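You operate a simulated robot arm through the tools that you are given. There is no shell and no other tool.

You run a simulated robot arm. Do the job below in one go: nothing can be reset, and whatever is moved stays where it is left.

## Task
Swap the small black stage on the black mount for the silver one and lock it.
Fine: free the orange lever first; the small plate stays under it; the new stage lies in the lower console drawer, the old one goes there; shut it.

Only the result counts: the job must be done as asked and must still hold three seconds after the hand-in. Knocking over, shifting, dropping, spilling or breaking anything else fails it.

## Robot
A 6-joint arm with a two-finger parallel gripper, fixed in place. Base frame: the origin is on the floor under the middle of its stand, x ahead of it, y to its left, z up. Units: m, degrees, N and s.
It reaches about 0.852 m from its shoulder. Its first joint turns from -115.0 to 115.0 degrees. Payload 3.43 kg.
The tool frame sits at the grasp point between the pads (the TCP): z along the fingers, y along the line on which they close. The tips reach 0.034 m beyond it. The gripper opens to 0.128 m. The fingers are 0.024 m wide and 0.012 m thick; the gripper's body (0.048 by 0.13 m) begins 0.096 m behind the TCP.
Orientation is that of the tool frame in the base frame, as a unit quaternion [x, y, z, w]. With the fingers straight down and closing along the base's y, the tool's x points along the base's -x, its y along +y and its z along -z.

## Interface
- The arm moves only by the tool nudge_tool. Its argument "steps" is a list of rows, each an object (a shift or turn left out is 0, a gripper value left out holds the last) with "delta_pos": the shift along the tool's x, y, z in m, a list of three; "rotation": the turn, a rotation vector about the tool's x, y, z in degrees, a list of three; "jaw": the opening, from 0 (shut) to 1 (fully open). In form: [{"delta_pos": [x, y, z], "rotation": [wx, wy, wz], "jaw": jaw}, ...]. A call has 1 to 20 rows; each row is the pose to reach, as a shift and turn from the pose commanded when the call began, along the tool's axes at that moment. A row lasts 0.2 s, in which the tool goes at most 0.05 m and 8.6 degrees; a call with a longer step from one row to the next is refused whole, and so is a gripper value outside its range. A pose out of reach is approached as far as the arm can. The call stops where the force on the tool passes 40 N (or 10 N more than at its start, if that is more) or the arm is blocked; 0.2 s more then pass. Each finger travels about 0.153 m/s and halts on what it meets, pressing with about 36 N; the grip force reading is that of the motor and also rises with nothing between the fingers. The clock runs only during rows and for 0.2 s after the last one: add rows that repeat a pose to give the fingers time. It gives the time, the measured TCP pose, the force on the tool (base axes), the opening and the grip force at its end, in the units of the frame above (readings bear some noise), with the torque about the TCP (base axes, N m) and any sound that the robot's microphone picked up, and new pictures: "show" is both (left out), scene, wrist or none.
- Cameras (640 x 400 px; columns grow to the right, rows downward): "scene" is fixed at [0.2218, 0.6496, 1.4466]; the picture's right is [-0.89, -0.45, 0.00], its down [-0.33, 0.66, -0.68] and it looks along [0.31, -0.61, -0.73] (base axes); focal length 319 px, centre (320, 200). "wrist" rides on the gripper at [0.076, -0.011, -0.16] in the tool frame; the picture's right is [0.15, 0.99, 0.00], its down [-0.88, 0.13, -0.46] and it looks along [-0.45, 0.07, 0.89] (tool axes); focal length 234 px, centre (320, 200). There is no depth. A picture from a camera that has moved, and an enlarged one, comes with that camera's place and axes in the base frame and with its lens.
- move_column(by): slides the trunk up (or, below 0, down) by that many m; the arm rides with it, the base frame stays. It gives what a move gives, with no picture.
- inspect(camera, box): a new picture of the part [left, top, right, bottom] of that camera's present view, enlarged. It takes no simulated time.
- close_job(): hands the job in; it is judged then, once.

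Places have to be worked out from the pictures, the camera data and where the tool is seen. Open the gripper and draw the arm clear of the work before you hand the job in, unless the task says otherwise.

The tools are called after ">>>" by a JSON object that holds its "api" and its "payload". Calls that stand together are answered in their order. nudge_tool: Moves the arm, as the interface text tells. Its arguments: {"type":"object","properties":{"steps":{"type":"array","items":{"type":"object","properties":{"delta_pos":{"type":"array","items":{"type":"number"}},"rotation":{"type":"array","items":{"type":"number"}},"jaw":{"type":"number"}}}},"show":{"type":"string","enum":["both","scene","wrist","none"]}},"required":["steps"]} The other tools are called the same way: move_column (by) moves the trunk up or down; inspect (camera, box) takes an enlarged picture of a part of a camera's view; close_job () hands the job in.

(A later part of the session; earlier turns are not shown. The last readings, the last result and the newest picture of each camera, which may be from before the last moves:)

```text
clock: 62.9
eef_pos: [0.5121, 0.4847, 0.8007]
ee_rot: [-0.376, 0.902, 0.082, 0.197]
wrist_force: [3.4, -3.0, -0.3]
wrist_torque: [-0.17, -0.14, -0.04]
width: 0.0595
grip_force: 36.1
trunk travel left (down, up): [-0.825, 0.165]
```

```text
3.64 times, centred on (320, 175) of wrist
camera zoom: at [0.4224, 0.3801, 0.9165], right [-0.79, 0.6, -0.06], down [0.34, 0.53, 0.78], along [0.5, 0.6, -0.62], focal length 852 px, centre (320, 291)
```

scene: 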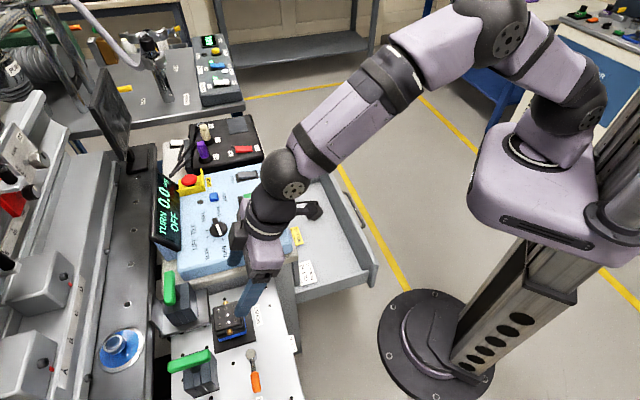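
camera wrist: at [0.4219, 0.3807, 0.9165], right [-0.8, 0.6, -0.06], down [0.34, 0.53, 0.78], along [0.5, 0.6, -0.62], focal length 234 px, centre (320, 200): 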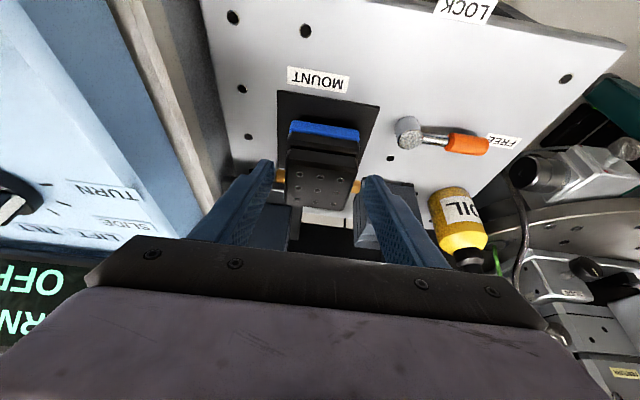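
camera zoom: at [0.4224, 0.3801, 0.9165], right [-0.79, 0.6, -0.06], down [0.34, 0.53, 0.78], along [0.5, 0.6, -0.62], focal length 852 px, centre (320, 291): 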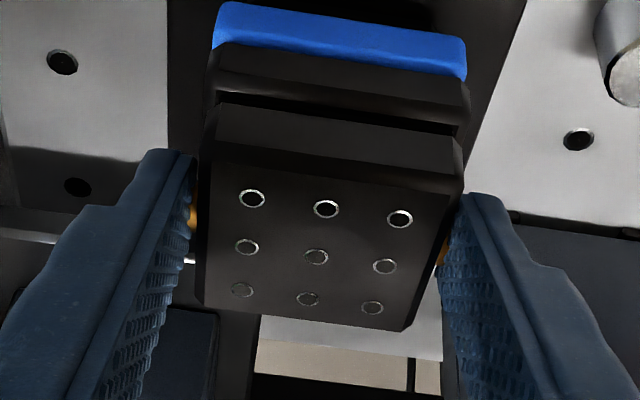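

Gripped at 59.5 mm with 36 N. I lift 25 mm slowly and check that the blue plate stays.

>>> {"api": "nudge_tool", "payload": {"steps": [{"delta_pos": [-0.0021, 0, -0.0045]}, {"delta_pos": [-0.0042, 0, -0.0091]}, {"delta_pos": [-0.0073, 0, -0.0159]}, {"delta_pos": [-0.0104, 0, -0.0227]}], "show": "wrist"}}

>>> {"api": "inspect", "payload": {"camera": "wrist", "box": [240, 120, 400, 230]}}

>>> {"api": "inspect", "payload": {"camera": "scene", "box": [190, 280, 280, 370]}}

```text
clock: 63.9
eef_pos: [0.5093, 0.4839, 0.8282]
ee_rot: [-0.375, 0.902, 0.081, 0.197]
wrist_force: [0.1, 0.6, -3.5]
wrist_torque: [-0.03, 0.04, -0.04]
width: 0.0593
grip_force: 35.7
trunk travel left (down, up): [-0.825, 0.165]
camera wrist: at [0.421, 0.3816, 0.9425], right [-0.8, 0.6, -0.06], down [0.34, 0.53, 0.78], along [0.5, 0.6, -0.62], focal length 234 px, centre (320, 200)
```

wrist: 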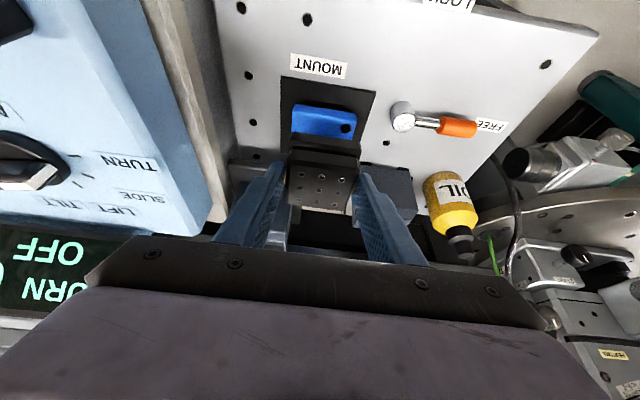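

```text
3.64 times, centred on (320, 175) of wrist
camera zoom: at [0.421, 0.3816, 0.9425], right [-0.8, 0.6, -0.06], down [0.34, 0.53, 0.78], along [0.5, 0.6, -0.62], focal length 852 px, centre (320, 291)
```

zoom: 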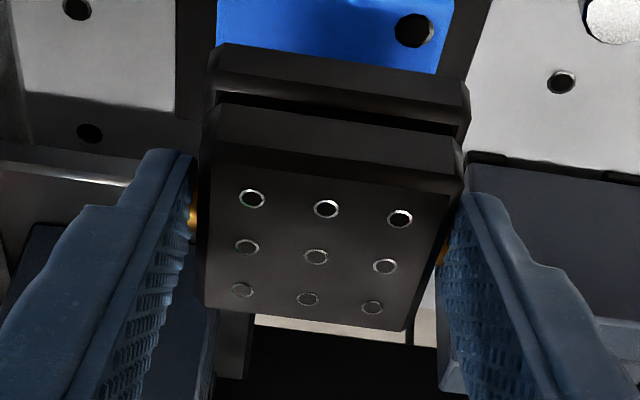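

```text
4.44 times, centred on (235, 325) of scene
camera zoom: at [0.2218, 0.6496, 1.4466], right [-0.89, -0.45, 0.0], down [-0.33, 0.66, -0.68], along [0.31, -0.61, -0.73], focal length 1419 px, centre (698, -356)
```

zoom: 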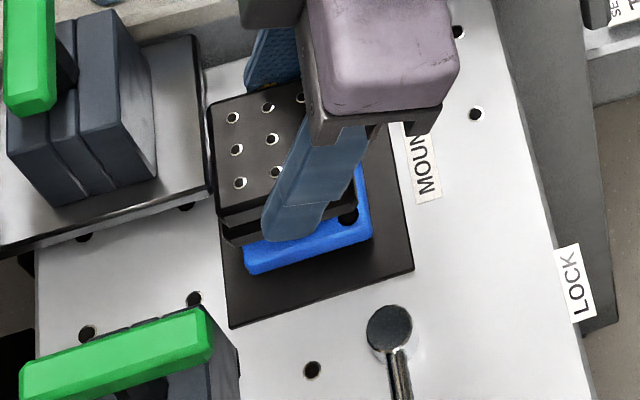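

The blue plate stays put and the stage (≈0.35 kg) hangs level. I lift to about z=0.93 and look at the mount.

>>> {"api": "nudge_tool", "payload": {"steps": [{"delta_pos": [-0.0125, 0, -0.0273]}, {"delta_pos": [-0.0251, 0, -0.0545]}, {"delta_pos": [-0.042, 0, -0.0909]}], "show": "both"}}

>>> {"api": "inspect", "payload": {"camera": "wrist", "box": [240, 50, 420, 210]}}

>>> {"api": "inspect", "payload": {"camera": "scene", "box": [190, 280, 280, 370]}}

```text
clock: 64.7
eef_pos: [0.51, 0.4845, 0.927]
ee_rot: [-0.376, 0.902, 0.081, 0.196]
wrist_force: [-0.4, 0.2, -2.4]
wrist_torque: [-0.03, 0.01, -0.01]
width: 0.0595
grip_force: 36.1
trunk travel left (down, up): [-0.825, 0.165]
camera wrist: at [0.4208, 0.3815, 1.0436], right [-0.8, 0.6, -0.06], down [0.34, 0.53, 0.78], along [0.5, 0.6, -0.62], focal length 234 px, centre (320, 200)
```

scene: 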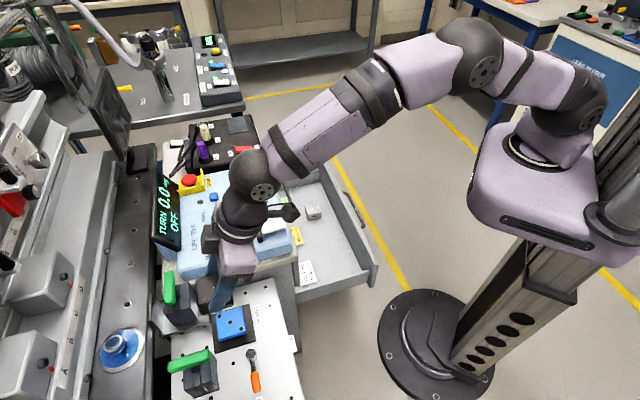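
wrist: 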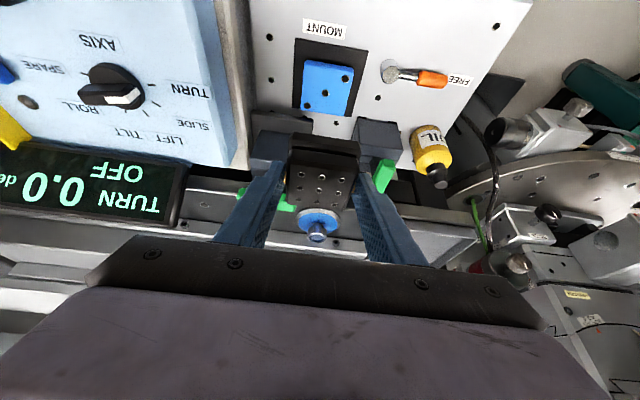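

```text
2.50 times, centred on (330, 130) of wrist
camera zoom: at [0.4208, 0.3815, 1.0436], right [-0.8, 0.6, -0.06], down [0.34, 0.53, 0.78], along [0.5, 0.6, -0.62], focal length 585 px, centre (295, 375)
```

zoom: 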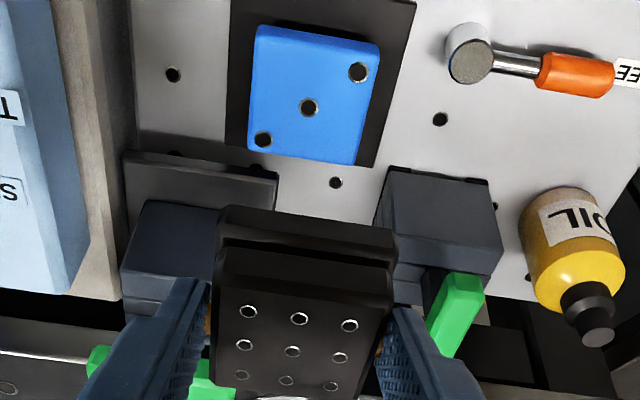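

```text
4.44 times, centred on (235, 325) of scene
camera zoom: at [0.2218, 0.6496, 1.4466], right [-0.89, -0.45, 0.0], down [-0.33, 0.66, -0.68], along [0.31, -0.61, -0.73], focal length 1419 px, centre (698, -356)
```

zoom: 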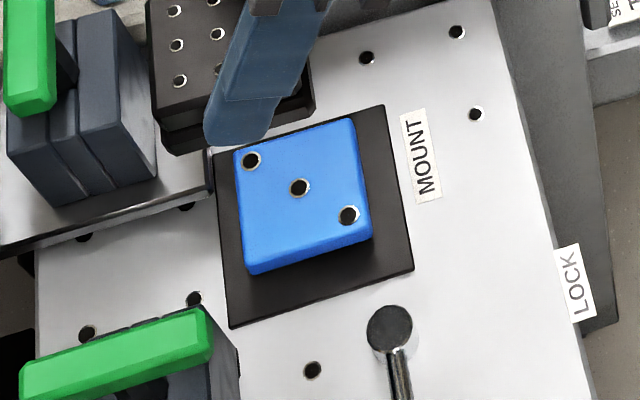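

The blue plate (with diagonal holes) stays on the mount; the grip seems solid on the stage body. I carry the black stage back in front of the console.

>>> {"api": "nudge_tool", "payload": {"steps": [{"delta_pos": [0.0269, -0.0176, -0.0177]}, {"delta_pos": [0.0537, -0.0353, -0.0353]}, {"delta_pos": [0.0806, -0.0529, -0.053]}, {"delta_pos": [0.1075, -0.0706, -0.0707]}, {"delta_pos": [0.1343, -0.0882, -0.0883]}, {"delta_pos": [0.1612, -0.1059, -0.106]}, {"delta_pos": [0.188, -0.1235, -0.1236]}, {"delta_pos": [0.2149, -0.1412, -0.1413]}, {"delta_pos": [0.2418, -0.1588, -0.159]}, {"delta_pos": [0.2686, -0.1765, -0.1766]}, {"delta_pos": [0.2955, -0.1941, -0.1943]}], "show": "wrist"}}

```text
clock: 67.1
eef_pos: [0.4022, 0.0981, 0.9839]
ee_rot: [-0.375, 0.902, 0.081, 0.197]
wrist_force: [-0.9, -0.8, -2.1]
wrist_torque: [-0.02, 0.05, 0.01]
width: 0.0597
grip_force: 35.9
trunk travel left (down, up): [-0.825, 0.165]
camera wrist: at [0.3134, -0.0055, 1.098], right [-0.8, 0.6, -0.06], down [0.34, 0.53, 0.78], along [0.5, 0.6, -0.62], focal length 234 px, centre (320, 200)
```

wrist: 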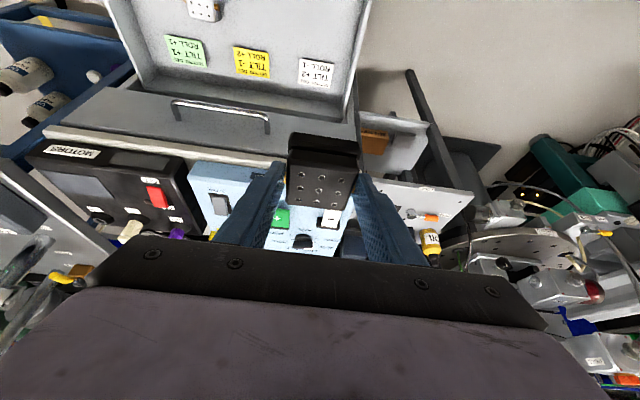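

Still level and held. Move over the drawer's free area, then lower the trunk.

>>> {"api": "nudge_tool", "payload": {"steps": [{"delta_pos": [-0.0066, -0.0362, 0.0031]}, {"delta_pos": [-0.0132, -0.0725, 0.0061]}, {"delta_pos": [-0.0199, -0.1087, 0.0092]}, {"delta_pos": [-0.0265, -0.145, 0.0122]}], "show": "none"}}

>>> {"api": "move_column", "payload": {"by": -0.25}}

>>> {"api": "nudge_tool", "payload": {"steps": [{"delta_pos": [0, 0, 0]}], "show": "both"}}

>>> {"api": "inspect", "payload": {"camera": "wrist", "box": [180, 20, 440, 230]}}

>>> {"api": "inspect", "payload": {"camera": "scene", "box": [270, 140, 390, 310]}}

```text
clock: 68.1
eef_pos: [0.527, 0.0172, 0.9814]
ee_rot: [-0.375, 0.903, 0.081, 0.196]
wrist_force: [-0.1, 0.8, -1.5]
wrist_torque: [-0.03, 0.04, -0.01]
width: 0.0593
grip_force: 36.3
trunk travel left (down, up): [-0.825, 0.165]
```

```text
clock: 70.7
eef_pos: [0.5248, 0.0166, 0.7316]
ee_rot: [-0.375, 0.902, 0.081, 0.197]
wrist_force: [0.6, 0.4, -2.4]
wrist_torque: [-0.01, 0.01, 0.04]
width: 0.0592
grip_force: 35.9
trunk travel left (down, up): [-0.575, 0.415]
```

```text
clock: 71.0
eef_pos: [0.5255, 0.016, 0.7323]
ee_rot: [-0.376, 0.902, 0.082, 0.196]
wrist_force: [0.2, -0.6, -2.9]
wrist_torque: [0.0, 0.0, 0.02]
width: 0.0593
grip_force: 36.3
trunk travel left (down, up): [-0.575, 0.415]
camera wrist: at [0.4373, -0.086, 0.8474], right [-0.8, 0.6, -0.06], down [0.34, 0.53, 0.78], along [0.5, 0.6, -0.62], focal length 234 px, centre (320, 200)
```

scene: 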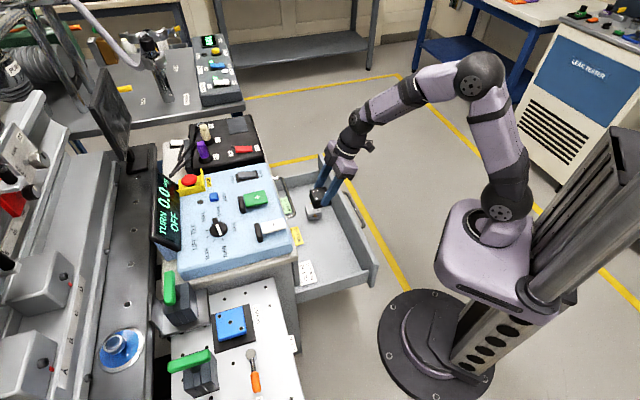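
wrist: 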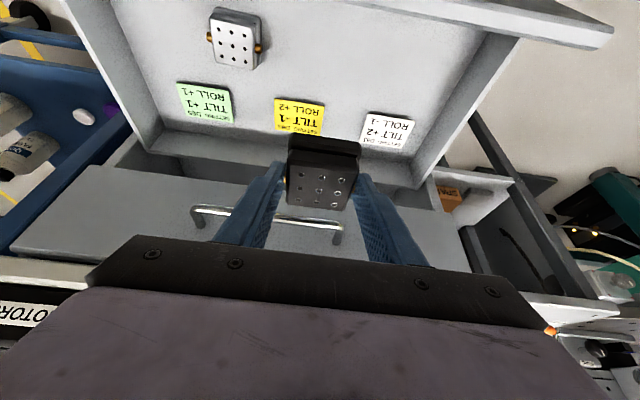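

```text
1.90 times, centred on (310, 125) of wrist
camera zoom: at [0.4373, -0.086, 0.8474], right [-0.8, 0.6, -0.06], down [0.34, 0.53, 0.78], along [0.5, 0.6, -0.62], focal length 446 px, centre (339, 343)
```

zoom: 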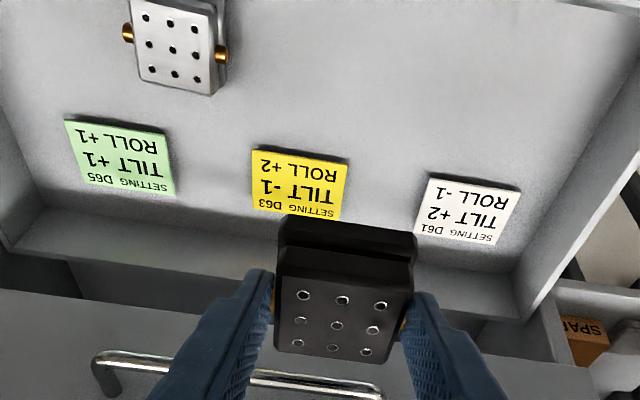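

```text
2.35 times, centred on (330, 225) of scene
camera zoom: at [0.2218, 0.6496, 1.4466], right [-0.89, -0.45, 0.0], down [-0.33, 0.66, -0.68], along [0.31, -0.61, -0.73], focal length 751 px, centre (296, 141)
```

zoom: 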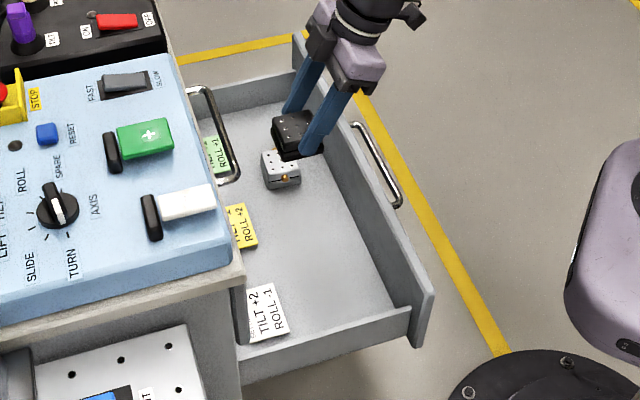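

Free floor area below. I descend to just above the drawer floor (TCP z≈0.54).

>>> {"api": "nudge_tool", "payload": {"steps": [{"delta_pos": [0.0167, 0, 0.0363]}, {"delta_pos": [0.0334, 0, 0.0727]}, {"delta_pos": [0.0501, 0, 0.109]}, {"delta_pos": [0.0669, 0, 0.1454]}, {"delta_pos": [0.0807, 0, 0.1753]}, {"delta_pos": [0.0807, 0, 0.1753]}], "show": "both"}}

>>> {"api": "inspect", "payload": {"camera": "scene", "box": [280, 170, 380, 270]}}

>>> {"api": "inspect", "payload": {"camera": "wrist", "box": [180, 20, 440, 230]}}

```text
clock: 72.5
eef_pos: [0.5233, 0.0177, 0.5384]
ee_rot: [-0.376, 0.902, 0.081, 0.196]
wrist_force: [0.4, -0.7, -2.4]
wrist_torque: [-0.03, 0.01, 0.01]
width: 0.0592
grip_force: 36.2
trunk travel left (down, up): [-0.575, 0.415]
camera wrist: at [0.4362, -0.0861, 0.6535], right [-0.79, 0.6, -0.06], down [0.34, 0.53, 0.78], along [0.5, 0.6, -0.62], focal length 234 px, centre (320, 200)
```

scene: 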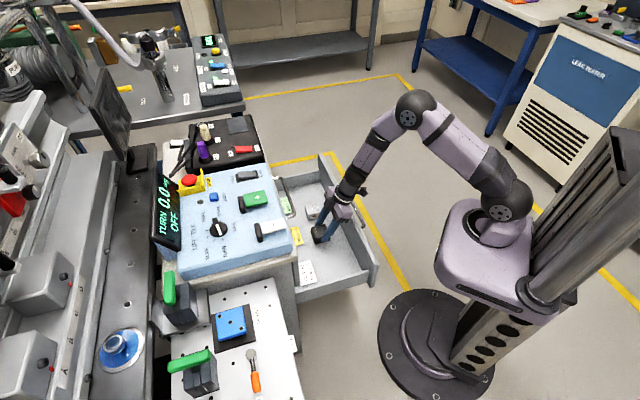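
wrist: 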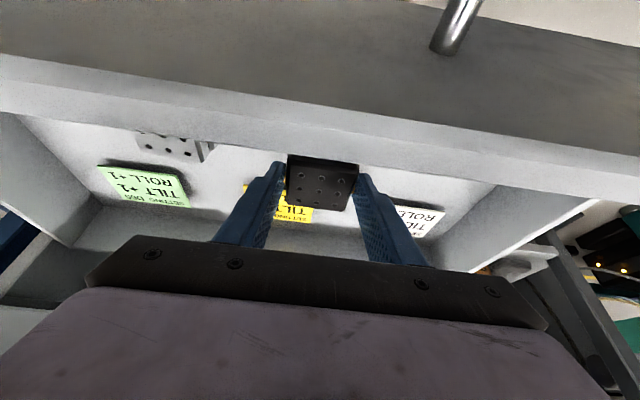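

```text
4.00 times, centred on (330, 220) of scene
camera zoom: at [0.2218, 0.6496, 1.4466], right [-0.89, -0.45, 0.0], down [-0.33, 0.66, -0.68], along [0.31, -0.61, -0.73], focal length 1277 px, centre (280, 120)
```

zoom: 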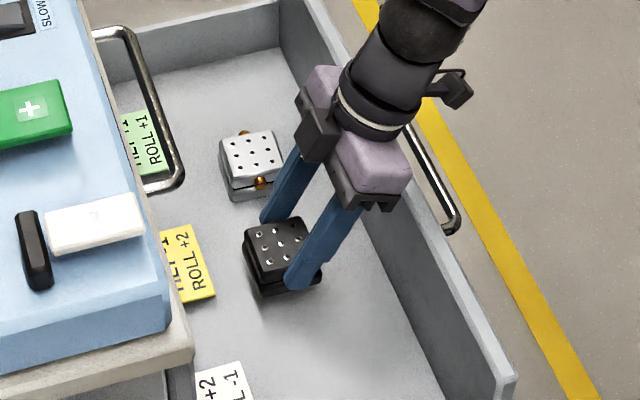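

```text
1.90 times, centred on (310, 125) of wrist
camera zoom: at [0.4362, -0.0861, 0.6535], right [-0.79, 0.6, -0.06], down [0.34, 0.53, 0.78], along [0.5, 0.6, -0.62], focal length 446 px, centre (339, 343)
```

zoom: 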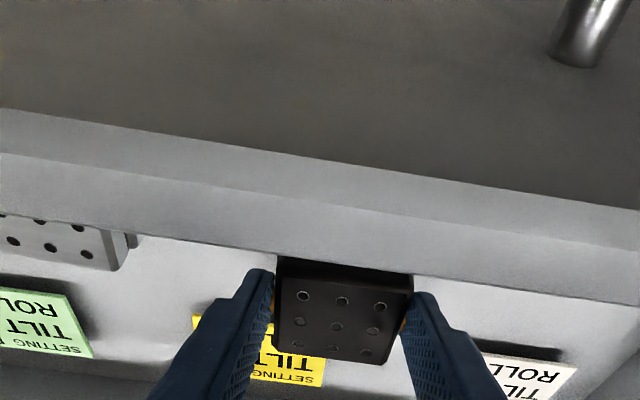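

Nearly at the floor. I lower in small steps, watching the force.

>>> {"api": "nudge_tool", "payload": {"steps": [{"delta_pos": [0.0025, 0, 0.0055]}, {"delta_pos": [0.005, 0, 0.0109]}], "show": "none"}}

>>> {"api": "nudge_tool", "payload": {"steps": [{"delta_pos": [0.0013, 0, 0.0027]}], "show": "none"}}

>>> {"api": "nudge_tool", "payload": {"steps": [{"delta_pos": [0.0008, 0, 0.0018]}], "show": "none"}}

```text
clock: 73.0
eef_pos: [0.5243, 0.018, 0.5275]
ee_rot: [-0.375, 0.902, 0.081, 0.198]
wrist_force: [-0.2, 0.2, -2.3]
wrist_torque: [-0.05, 0.04, 0.01]
width: 0.0594
grip_force: 36.2
trunk travel left (down, up): [-0.575, 0.415]
```

```text
clock: 73.5
eef_pos: [0.5251, 0.0175, 0.5247]
ee_rot: [-0.376, 0.902, 0.081, 0.197]
wrist_force: [-0.8, 0.2, -3.1]
wrist_torque: [-0.02, 0.05, 0.01]
width: 0.0591
grip_force: 35.5
trunk travel left (down, up): [-0.575, 0.415]
```

```text
clock: 73.8
eef_pos: [0.5255, 0.0163, 0.5227]
ee_rot: [-0.376, 0.902, 0.082, 0.197]
wrist_force: [0.5, -0.3, -3.2]
wrist_torque: [-0.05, 0.03, 0.0]
width: 0.0594
grip_force: 36.0
trunk travel left (down, up): [-0.575, 0.415]
```

No contact yet at TCP z=0.523; continue down in 3 mm steps.

>>> {"api": "nudge_tool", "payload": {"steps": [{"delta_pos": [0.0013, 0, 0.0027]}], "show": "none"}}

>>> {"api": "nudge_tool", "payload": {"steps": [{"delta_pos": [0.0013, 0, 0.0027]}], "show": "none"}}

>>> {"api": "inspect", "payload": {"camera": "scene", "box": [300, 200, 350, 250]}}

```text
clock: 74.2
eef_pos: [0.5256, 0.017, 0.5189]
ee_rot: [-0.375, 0.902, 0.081, 0.197]
wrist_force: [0.6, -0.3, -2.0]
wrist_torque: [-0.03, 0.03, 0.02]
width: 0.0596
grip_force: 36.2
trunk travel left (down, up): [-0.575, 0.415]
```

```text
clock: 74.7
eef_pos: [0.5253, 0.0169, 0.516]
ee_rot: [-0.375, 0.902, 0.081, 0.197]
wrist_force: [-0.5, -0.4, -2.6]
wrist_torque: [-0.04, -0.01, -0.02]
width: 0.0595
grip_force: 35.8
trunk travel left (down, up): [-0.575, 0.415]
```

```text
8.00 times, centred on (325, 225) of scene
camera zoom: at [0.2218, 0.6496, 1.4466], right [-0.89, -0.45, 0.0], down [-0.33, 0.66, -0.68], along [0.31, -0.61, -0.73], focal length 2555 px, centre (280, 0)
```

zoom: 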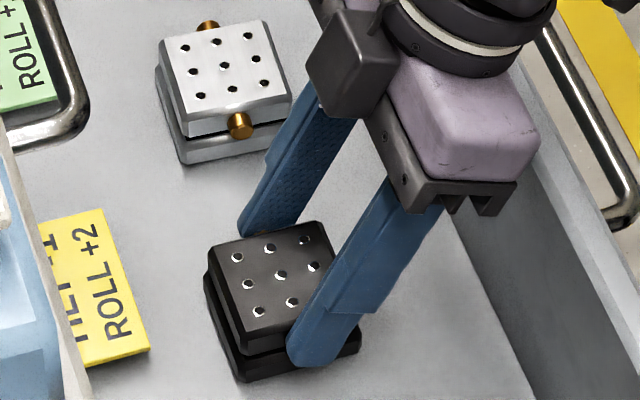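

Visually the black stage is almost on the floor (same height as the silver). Continue in 2 mm steps.

>>> {"api": "nudge_tool", "payload": {"steps": [{"delta_pos": [0.0008, 0, 0.0018]}], "show": "none"}}

>>> {"api": "nudge_tool", "payload": {"steps": [{"delta_pos": [0.0008, 0, 0.0018]}], "show": "none"}}

>>> {"api": "nudge_tool", "payload": {"steps": [{"delta_pos": [0.0008, 0, 0.0018]}], "show": "none"}}

```text
clock: 75.0
eef_pos: [0.5269, 0.0164, 0.5147]
ee_rot: [-0.375, 0.902, 0.081, 0.196]
wrist_force: [-0.9, 0.0, -2.8]
wrist_torque: [-0.03, 0.01, 0.02]
width: 0.0594
grip_force: 36.2
trunk travel left (down, up): [-0.575, 0.415]
```

```text
clock: 75.5
eef_pos: [0.5272, 0.0164, 0.5133]
ee_rot: [-0.375, 0.902, 0.081, 0.197]
wrist_force: [0.0, -0.7, 0.0]
wrist_torque: [0.02, 0.11, 0.01]
width: 0.0595
grip_force: 35.8
trunk travel left (down, up): [-0.575, 0.415]
```

```text
clock: 75.8
eef_pos: [0.5261, 0.0174, 0.5123]
ee_rot: [-0.375, 0.902, 0.081, 0.199]
wrist_force: [-2.9, 3.6, 18.6]
wrist_torque: [0.18, 0.7, -0.07]
width: 0.0594
grip_force: 36.2
trunk travel left (down, up): [-0.575, 0.415]
```

Floor contact at TCP z≈0.513 (force jumped to +18 N). I ease up 1.5 mm and open the jaw slightly (to about 76 mm).

>>> {"api": "nudge_tool", "payload": {"steps": [{"delta_pos": [-0.0006, 0, -0.0013]}, {"delta_pos": [-0.0006, 0, -0.0013], "jaw": 0.5}, {"delta_pos": [-0.0006, 0, -0.0013], "jaw": 0.6}, {"delta_pos": [-0.0006, 0, -0.0013], "jaw": 0.6}], "show": "none"}}

>>> {"api": "inspect", "payload": {"camera": "scene", "box": [300, 200, 350, 250]}}

>>> {"api": "inspect", "payload": {"camera": "wrist", "box": [240, 120, 400, 230]}}

```text
clock: 76.8
eef_pos: [0.5251, 0.0157, 0.5107]
ee_rot: [-0.375, 0.902, 0.081, 0.197]
wrist_force: [-0.9, 0.5, 0.2]
wrist_torque: [0.0, 0.04, 0.02]
width: 0.0769
grip_force: 0.0
trunk travel left (down, up): [-0.575, 0.415]
```

```text
8.00 times, centred on (325, 225) of scene
camera zoom: at [0.2218, 0.6496, 1.4466], right [-0.89, -0.45, 0.0], down [-0.33, 0.66, -0.68], along [0.31, -0.61, -0.73], focal length 2555 px, centre (280, 0)
```

zoom: 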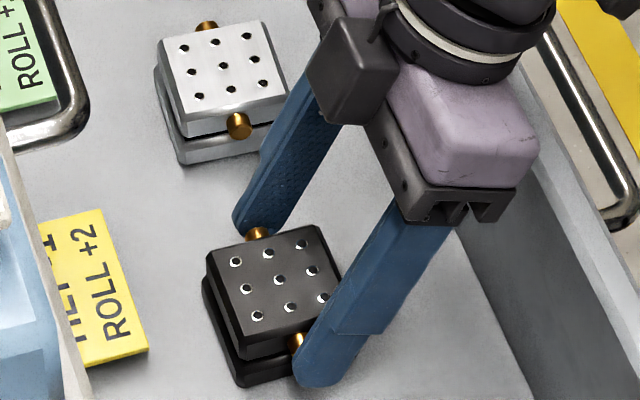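

```text
3.64 times, centred on (320, 175) of wrist
camera zoom: at [0.4372, -0.087, 0.6262], right [-0.8, 0.6, -0.06], down [0.34, 0.53, 0.78], along [0.5, 0.6, -0.62], focal length 852 px, centre (320, 291)
```

zoom: 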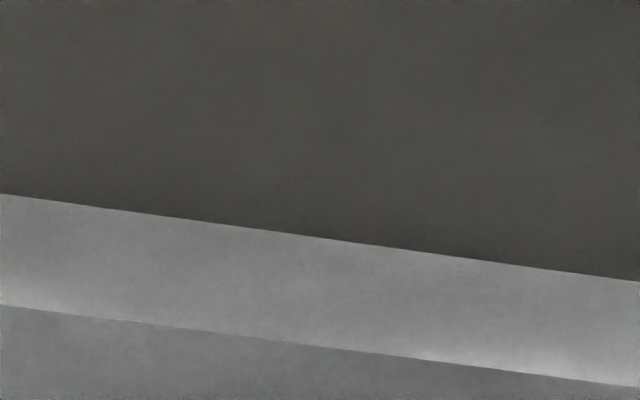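

The black stage rests in the drawer. I open slightly more and lift the gripper straight up.

>>> {"api": "nudge_tool", "payload": {"steps": [{"delta_pos": [0, 0, 0], "jaw": 0.66}, {"delta_pos": [-0.0084, 0, -0.0182], "jaw": 0.66}, {"delta_pos": [-0.0209, 0, -0.0454]}, {"delta_pos": [-0.0376, 0, -0.0818]}, {"delta_pos": [-0.0543, 0, -0.1181]}], "show": "both"}}

>>> {"api": "inspect", "payload": {"camera": "scene", "box": [280, 180, 360, 260]}}

>>> {"api": "inspect", "payload": {"camera": "wrist", "box": [100, 20, 440, 230]}}

```text
clock: 78.0
eef_pos: [0.5238, 0.0165, 0.6436]
ee_rot: [-0.375, 0.902, 0.081, 0.197]
wrist_force: [0.5, -0.2, -1.6]
wrist_torque: [-0.02, -0.02, 0.01]
width: 0.0844
grip_force: 0.2
trunk travel left (down, up): [-0.575, 0.415]
camera wrist: at [0.4372, -0.086, 0.7592], right [-0.79, 0.6, -0.06], down [0.34, 0.53, 0.78], along [0.5, 0.6, -0.62], focal length 234 px, centre (320, 200)
```

scene: 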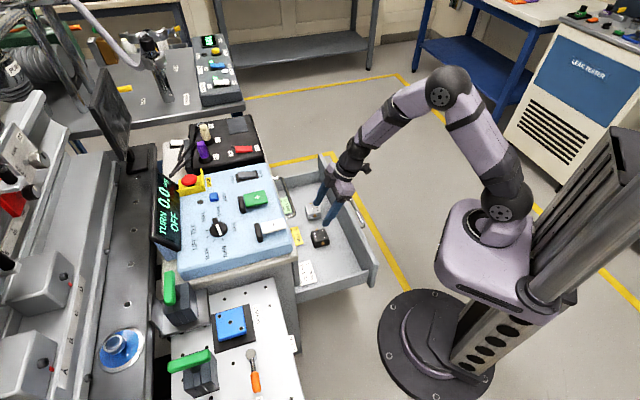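
wrist: 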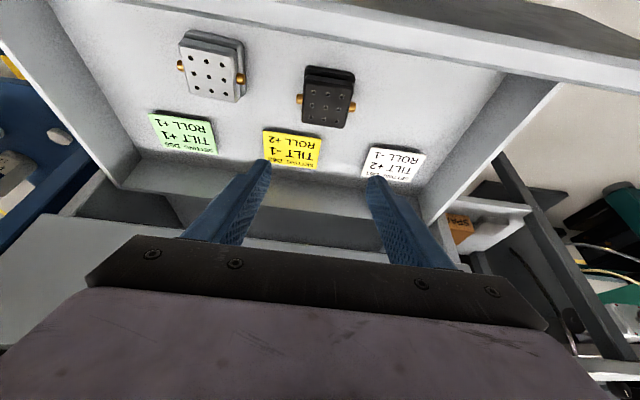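

```text
5.00 times, centred on (320, 220) of scene
camera zoom: at [0.2218, 0.6496, 1.4466], right [-0.89, -0.45, 0.0], down [-0.33, 0.66, -0.68], along [0.31, -0.61, -0.73], focal length 1597 px, centre (320, 100)
```

zoom: 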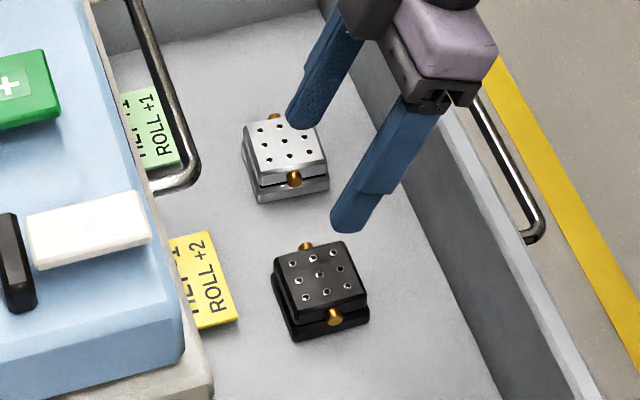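

```text
1.88 times, centred on (270, 125) of wrist
camera zoom: at [0.4372, -0.086, 0.7592], right [-0.79, 0.6, -0.06], down [0.34, 0.53, 0.78], along [0.5, 0.6, -0.62], focal length 441 px, centre (414, 341)
```

zoom: 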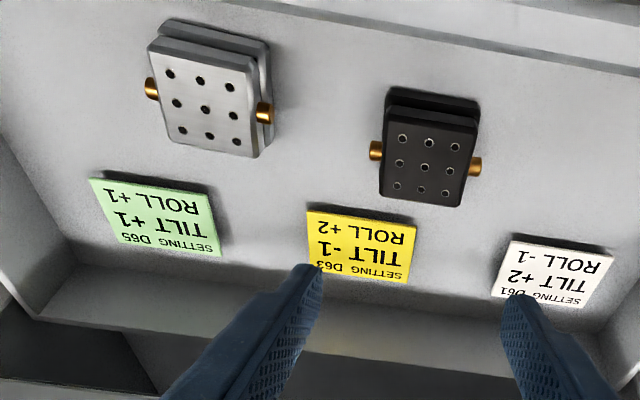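

Black stage sits flat and free of the cards. The silver one is at (0.6135,−0.0785), yaw ≈41.5°. I go above it with 15° tilt (to clear the front panel) and matching yaw.

>>> {"api": "nudge_tool", "payload": {"steps": [{"delta_pos": [0.0041, -0.0326, 0.0036], "rotation": [0.37, 2.4, 0.82], "jaw": 0.68}, {"delta_pos": [0.0082, -0.0652, 0.0072], "rotation": [0.75, 4.9, 1.63]}, {"delta_pos": [0.0123, -0.0977, 0.0109], "rotation": [1.12, 7.3, 2.45]}, {"delta_pos": [0.0164, -0.1303, 0.0145], "rotation": [1.5, 9.7, 3.27]}, {"delta_pos": [0.0164, -0.1303, 0.0145], "rotation": [1.5, 9.7, 3.27]}], "show": "both"}}

>>> {"api": "inspect", "payload": {"camera": "wrist", "box": [220, 100, 420, 250]}}

>>> {"api": "inspect", "payload": {"camera": "scene", "box": [280, 180, 360, 260]}}

```text
clock: 79.2
eef_pos: [0.6124, -0.08, 0.6232]
ee_rot: [-0.352, 0.927, 0.042, 0.122]
wrist_force: [0.5, 0.1, -1.1]
wrist_torque: [0.02, 0.01, 0.0]
width: 0.087
grip_force: 0.2
trunk travel left (down, up): [-0.575, 0.415]
camera wrist: at [0.5328, -0.1631, 0.7598], right [-0.76, 0.65, -0.04], down [0.46, 0.59, 0.67], along [0.46, 0.49, -0.75], focal length 234 px, centre (320, 200)
```

scene: 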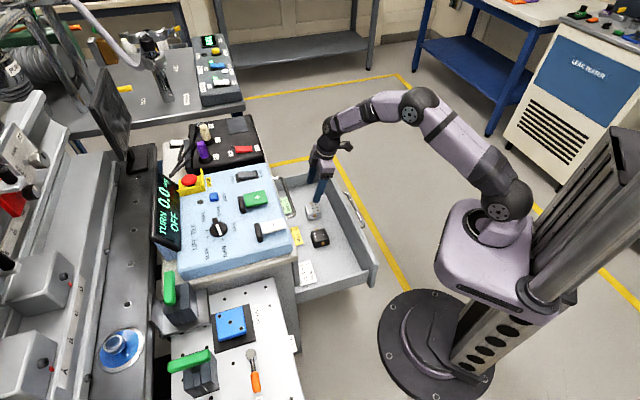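
wrist: 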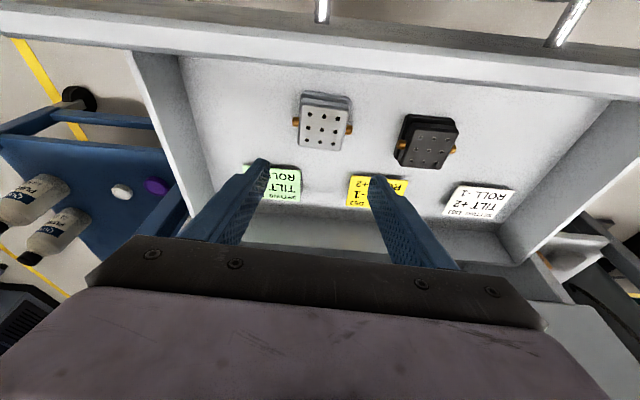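

```text
2.67 times, centred on (320, 175) of wrist
camera zoom: at [0.5328, -0.1631, 0.7598], right [-0.76, 0.65, -0.04], down [0.46, 0.59, 0.67], along [0.46, 0.49, -0.75], focal length 624 px, centre (320, 267)
```

zoom: 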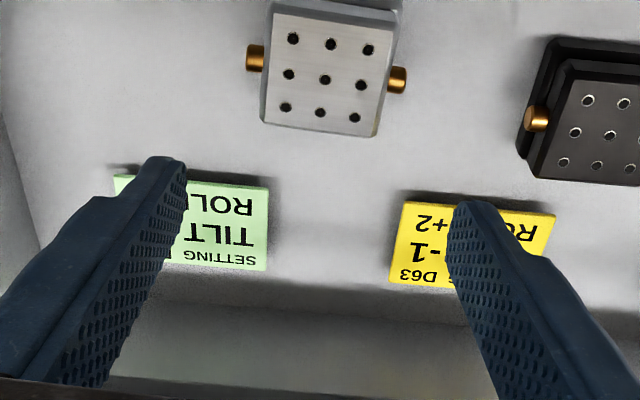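

```text
5.00 times, centred on (320, 220) of scene
camera zoom: at [0.2218, 0.6496, 1.4466], right [-0.89, -0.45, 0.0], down [-0.33, 0.66, -0.68], along [0.31, -0.61, -0.73], focal length 1597 px, centre (320, 100)
```

zoom: 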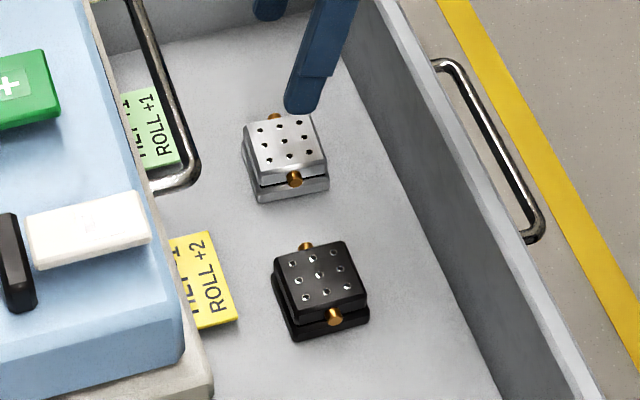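

Yaw 41.6°, tilt 14.8°. The tool is nearly centred on the silver stage (about 1–2 mm correction to the left). I go down most of the way and check again.

>>> {"api": "nudge_tool", "payload": {"steps": [{"delta_pos": [0.0112, -0.0013, 0.0374]}, {"delta_pos": [0.0223, -0.0013, 0.0748]}, {"delta_pos": [0.0223, -0.0013, 0.0748]}], "show": "wrist"}}

>>> {"api": "inspect", "payload": {"camera": "wrist", "box": [240, 110, 400, 220]}}

>>> {"api": "inspect", "payload": {"camera": "scene", "box": [290, 180, 350, 240]}}

```text
clock: 80.0
eef_pos: [0.6108, -0.0841, 0.5425]
ee_rot: [-0.352, 0.927, 0.041, 0.123]
wrist_force: [-0.6, 0.7, 0.2]
wrist_torque: [0.02, -0.01, -0.04]
width: 0.0869
grip_force: 0.0
trunk travel left (down, up): [-0.575, 0.415]
camera wrist: at [0.5303, -0.1667, 0.6798], right [-0.76, 0.65, -0.05], down [0.46, 0.59, 0.67], along [0.46, 0.49, -0.74], focal length 234 px, centre (320, 200)
```

wrist: 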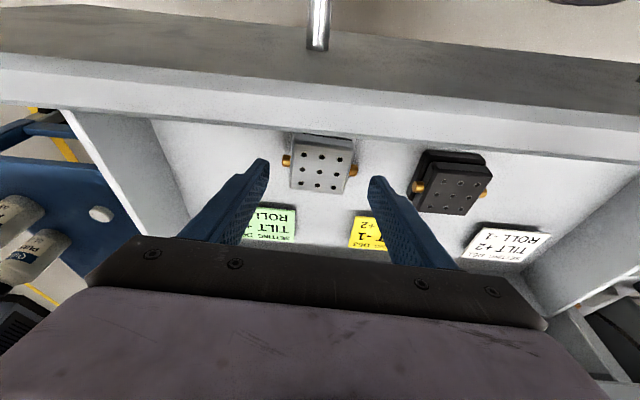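

```text
3.64 times, centred on (320, 165) of wrist
camera zoom: at [0.5303, -0.1667, 0.6798], right [-0.76, 0.65, -0.05], down [0.46, 0.59, 0.67], along [0.46, 0.49, -0.74], focal length 852 px, centre (320, 327)
```

zoom: 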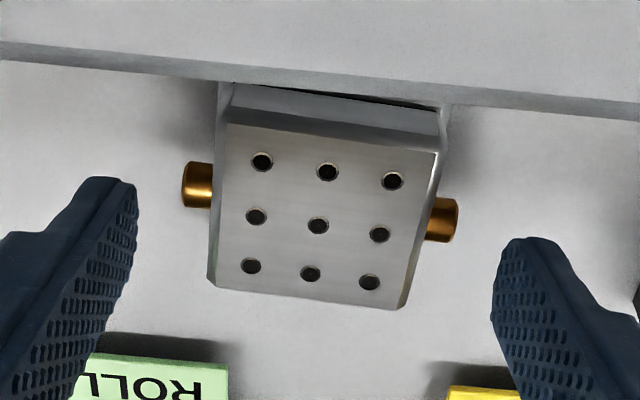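

```text
6.67 times, centred on (320, 210) of scene
camera zoom: at [0.2218, 0.6496, 1.4466], right [-0.89, -0.45, 0.0], down [-0.33, 0.66, -0.68], along [0.31, -0.61, -0.73], focal length 2129 px, centre (320, 133)
```

zoom: 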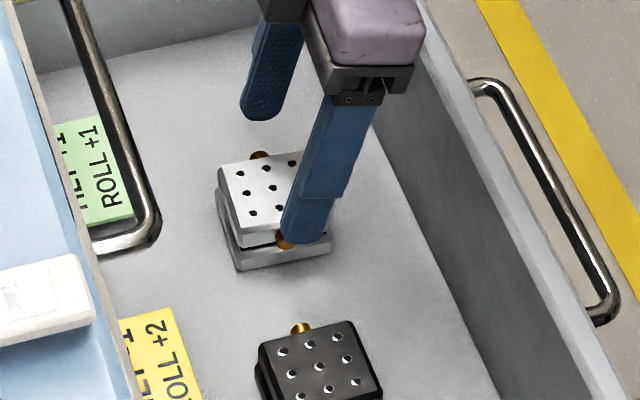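

Centred and square to the stage. I go down the last 29 mm and close gently.

>>> {"api": "nudge_tool", "payload": {"steps": [{"delta_pos": [0.0034, 0, 0.0141]}, {"delta_pos": [0.0068, 0, 0.0282]}, {"delta_pos": [0.0068, 0, 0.0282], "jaw": 0.6}, {"delta_pos": [0.0068, 0, 0.0282], "jaw": 0.5}, {"delta_pos": [0.0068, 0, 0.0282], "jaw": 0.3}, {"delta_pos": [0.0068, 0, 0.0282], "jaw": 0.3}], "show": "none"}}

>>> {"api": "inspect", "payload": {"camera": "scene", "box": [290, 180, 350, 240]}}

>>> {"api": "inspect", "payload": {"camera": "wrist", "box": [200, 80, 440, 240]}}

```text
clock: 81.5
eef_pos: [0.6113, -0.084, 0.5153]
ee_rot: [-0.353, 0.927, 0.043, 0.122]
wrist_force: [-0.2, 1.0, 0.1]
wrist_torque: [-0.06, -0.04, 0.03]
width: 0.0574
grip_force: 35.8
trunk travel left (down, up): [-0.575, 0.415]
```

```text
6.67 times, centred on (320, 210) of scene
camera zoom: at [0.2218, 0.6496, 1.4466], right [-0.89, -0.45, 0.0], down [-0.33, 0.66, -0.68], along [0.31, -0.61, -0.73], focal length 2129 px, centre (320, 133)
```

zoom: 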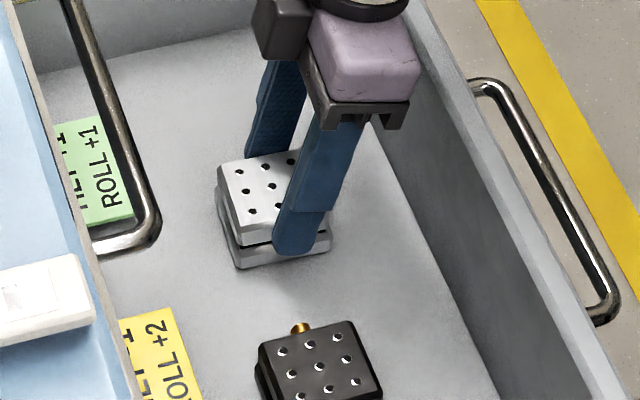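

```text
2.50 times, centred on (320, 160) of wrist
camera zoom: at [0.5321, -0.1667, 0.6512], right [-0.76, 0.65, -0.04], down [0.46, 0.59, 0.67], along [0.46, 0.49, -0.74], focal length 585 px, centre (320, 300)
```

zoom: 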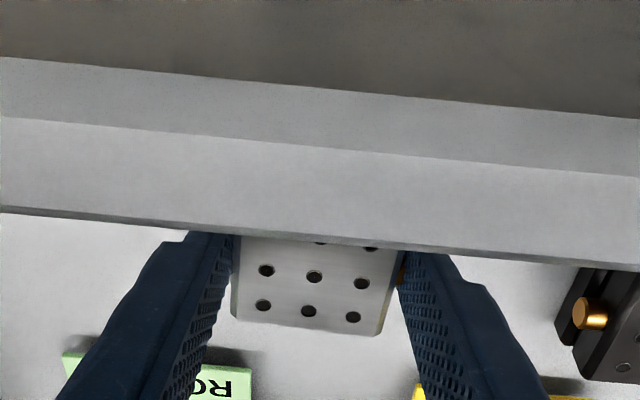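

Gripped (57 mm, 36 N). I lift 10 mm to check the hold.

>>> {"api": "nudge_tool", "payload": {"steps": [{"delta_pos": [-0.0013, 0, -0.0048]}, {"delta_pos": [-0.0026, 0, -0.0097]}, {"delta_pos": [-0.0026, 0, -0.0097]}], "show": "none"}}

>>> {"api": "inspect", "payload": {"camera": "scene", "box": [290, 180, 350, 240]}}

```text
clock: 82.2
eef_pos: [0.6109, -0.0842, 0.5244]
ee_rot: [-0.353, 0.927, 0.043, 0.123]
wrist_force: [0.5, -0.3, -3.2]
wrist_torque: [-0.02, 0.01, -0.01]
width: 0.057
grip_force: 36.4
trunk travel left (down, up): [-0.575, 0.415]
```

```text
6.67 times, centred on (320, 210) of scene
camera zoom: at [0.2218, 0.6496, 1.4466], right [-0.89, -0.45, 0.0], down [-0.33, 0.66, -0.68], along [0.31, -0.61, -0.73], focal length 2129 px, centre (320, 133)
```

zoom: 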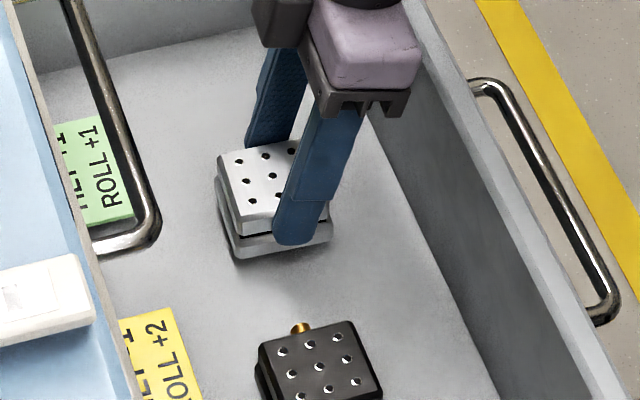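

It hangs level (≈3.2 N). I move it 20 mm deeper, square it to 45°, and set it down so that I can regrip at 25° tilt clear of the panel.

>>> {"api": "nudge_tool", "payload": {"steps": [{"delta_pos": [-0.0097, 0.0006, 0.0026], "rotation": [-0.43, 0, -1.65]}, {"delta_pos": [-0.0193, 0.0012, 0.0051], "rotation": [-0.87, 0, -3.29]}, {"delta_pos": [-0.0193, 0.0012, 0.0051], "rotation": [-0.87, 0, -3.29]}], "show": "none"}}

>>> {"api": "nudge_tool", "payload": {"steps": [{"delta_pos": [0.0019, 0, 0.0072]}, {"delta_pos": [0.0019, 0, 0.0072]}], "show": "none"}}

>>> {"api": "nudge_tool", "payload": {"steps": [{"delta_pos": [0.0005, 0, 0.0019]}, {"delta_pos": [0.0005, 0, 0.0019]}], "show": "none"}}

```text
clock: 83.0
eef_pos: [0.6264, -0.0686, 0.5244]
ee_rot: [-0.38, 0.916, 0.047, 0.121]
wrist_force: [-0.1, -0.3, -3.0]
wrist_torque: [-0.01, 0.03, 0.04]
width: 0.0574
grip_force: 35.5
trunk travel left (down, up): [-0.575, 0.415]
```

```text
clock: 83.7
eef_pos: [0.6259, -0.0719, 0.519]
ee_rot: [-0.38, 0.916, 0.046, 0.121]
wrist_force: [0.3, 0.2, -2.8]
wrist_torque: [-0.05, 0.02, -0.01]
width: 0.0573
grip_force: 36.0
trunk travel left (down, up): [-0.575, 0.415]
```

```text
clock: 84.2
eef_pos: [0.625, -0.0698, 0.5152]
ee_rot: [-0.38, 0.916, 0.046, 0.121]
wrist_force: [-0.7, 0.3, -2.3]
wrist_torque: [-0.02, 0.03, 0.0]
width: 0.0576
grip_force: 36.2
trunk travel left (down, up): [-0.575, 0.415]
```

>>> {"api": "nudge_tool", "payload": {"steps": [{"delta_pos": [0.0004, 0, 0.0014]}, {"delta_pos": [0.0004, 0, 0.0014]}], "show": "none"}}

>>> {"api": "nudge_tool", "payload": {"steps": [{"delta_pos": [0.0004, 0, 0.0014]}, {"delta_pos": [0.0004, 0, 0.0014]}], "show": "none"}}

```text
clock: 84.8
eef_pos: [0.6264, -0.0698, 0.515]
ee_rot: [-0.38, 0.916, 0.046, 0.121]
wrist_force: [-0.8, -0.1, 0.5]
wrist_torque: [0.14, 0.03, 0.04]
width: 0.0574
grip_force: 35.8
trunk travel left (down, up): [-0.575, 0.415]
```

```text
clock: 85.5
eef_pos: [0.6269, -0.0696, 0.5145]
ee_rot: [-0.379, 0.916, 0.046, 0.122]
wrist_force: [-2.1, 1.0, 9.0]
wrist_torque: [0.18, 0.53, 0.01]
width: 0.0577
grip_force: 36.4
trunk travel left (down, up): [-0.575, 0.415]
```

Down on the floor (force +9 N). I ease up, open, and lift clear.

>>> {"api": "nudge_tool", "payload": {"steps": [{"delta_pos": [-0.0003, 0, -0.001]}, {"delta_pos": [-0.0003, 0, -0.001], "jaw": 0.5}, {"delta_pos": [-0.0003, 0, -0.001], "jaw": 0.68}, {"delta_pos": [-0.0003, 0, -0.001], "jaw": 0.68}, {"delta_pos": [-0.0077, 0, -0.029]}, {"delta_pos": [-0.0179, 0, -0.0677]}, {"delta_pos": [-0.0205, 0, -0.0773]}], "show": "none"}}

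>>> {"api": "nudge_tool", "payload": {"steps": [{"delta_pos": [0.01, 0, 0.0], "rotation": [0, -5, 0]}, {"delta_pos": [0.02, 0, 0.0], "rotation": [0, -9.9, 0]}, {"delta_pos": [0.02, 0, 0.0], "rotation": [0, -9.9, 0]}], "show": "both"}}

>>> {"api": "inspect", "payload": {"camera": "wrist", "box": [220, 80, 420, 230]}}

>>> {"api": "inspect", "payload": {"camera": "scene", "box": [280, 180, 360, 260]}}

```text
clock: 87.0
eef_pos: [0.6256, -0.0693, 0.5948]
ee_rot: [-0.38, 0.916, 0.046, 0.121]
wrist_force: [0.1, -0.1, -0.5]
wrist_torque: [-0.01, -0.01, -0.02]
width: 0.0868
grip_force: 0.1
trunk travel left (down, up): [-0.575, 0.415]
```

```text
clock: 87.8
eef_pos: [0.6132, -0.083, 0.5882]
ee_rot: [-0.373, 0.903, 0.078, 0.2]
wrist_force: [0.6, 0.6, 0.3]
wrist_torque: [0.0, 0.0, -0.02]
width: 0.0868
grip_force: 0.0
trunk travel left (down, up): [-0.575, 0.415]
camera wrist: at [0.5227, -0.1862, 0.7018], right [-0.79, 0.61, -0.07], down [0.33, 0.53, 0.78], along [0.51, 0.6, -0.62], focal length 234 px, centre (320, 200)
```

scene: 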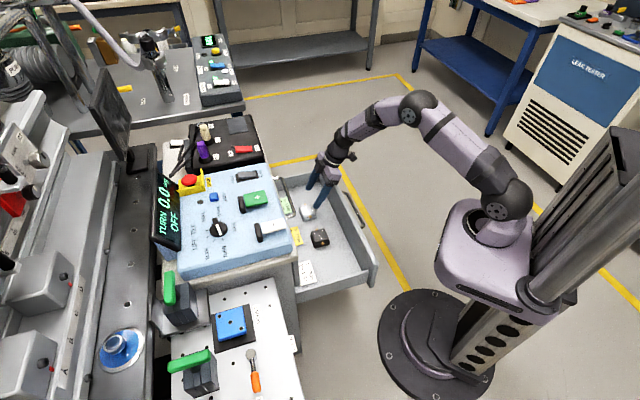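
wrist: 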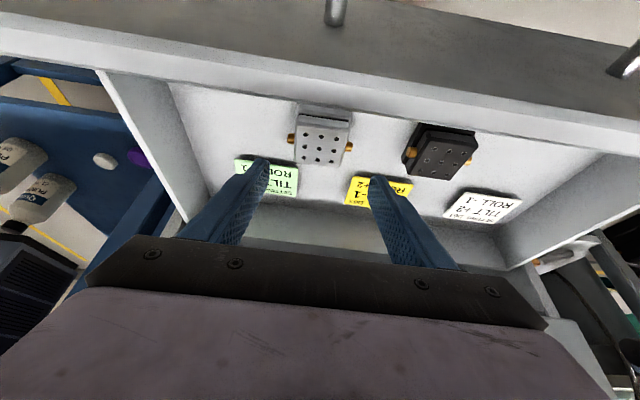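

```text
2.67 times, centred on (320, 155) of wrist
camera zoom: at [0.5227, -0.1862, 0.7018], right [-0.79, 0.61, -0.07], down [0.33, 0.53, 0.78], along [0.51, 0.6, -0.62], focal length 624 px, centre (320, 320)
```

zoom: 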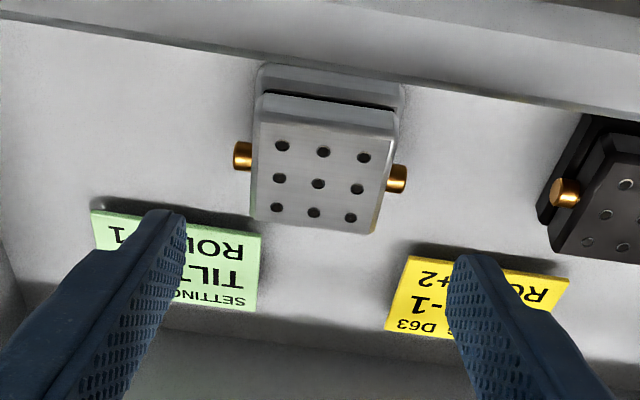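

```text
5.00 times, centred on (320, 220) of scene
camera zoom: at [0.2218, 0.6496, 1.4466], right [-0.89, -0.45, 0.0], down [-0.33, 0.66, -0.68], along [0.31, -0.61, -0.73], focal length 1597 px, centre (320, 100)
```

zoom: 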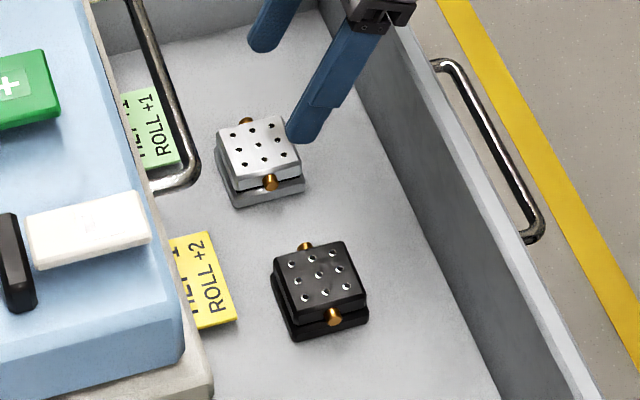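

Silver stage now at about (0.630,−0.066), yaw 45°. I line up at 25° tilt and descend to just above it for a check.

>>> {"api": "nudge_tool", "payload": {"steps": [{"delta_pos": [0.0021, -0.0012, 0.0228]}, {"delta_pos": [0.0042, -0.0012, 0.0456]}, {"delta_pos": [0.0042, -0.0012, 0.0456]}], "show": "none"}}

>>> {"api": "inspect", "payload": {"camera": "wrist", "box": [220, 90, 420, 230]}}

>>> {"api": "inspect", "payload": {"camera": "scene", "box": [280, 180, 360, 260]}}

```text
clock: 88.7
eef_pos: [0.6232, -0.0722, 0.544]
ee_rot: [-0.373, 0.903, 0.078, 0.2]
wrist_force: [0.0, 0.2, 0.1]
wrist_torque: [-0.02, -0.02, -0.03]
width: 0.087
grip_force: 0.1
trunk travel left (down, up): [-0.575, 0.415]
```

```text
2.86 times, centred on (320, 160) of wrist
camera zoom: at [0.5343, -0.176, 0.6591], right [-0.79, 0.61, -0.07], down [0.33, 0.53, 0.78], along [0.51, 0.6, -0.62], focal length 669 px, centre (320, 314)
```

zoom: 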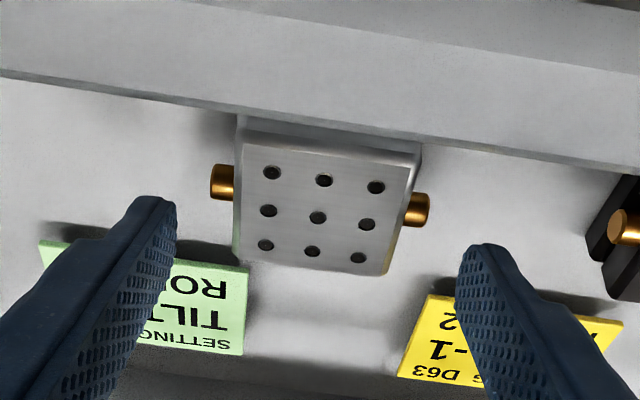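

```text
5.00 times, centred on (320, 220) of scene
camera zoom: at [0.2218, 0.6496, 1.4466], right [-0.89, -0.45, 0.0], down [-0.33, 0.66, -0.68], along [0.31, -0.61, -0.73], focal length 1597 px, centre (320, 100)
```

zoom: 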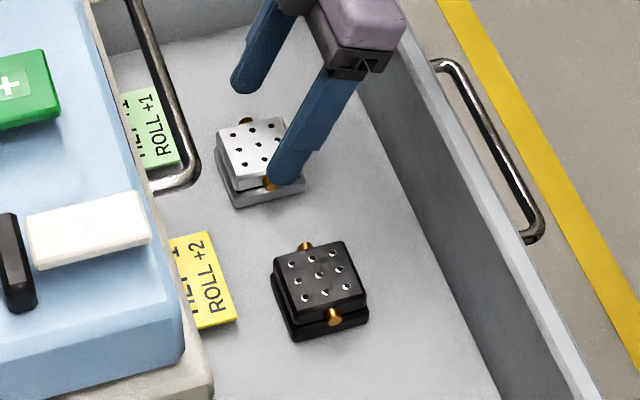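

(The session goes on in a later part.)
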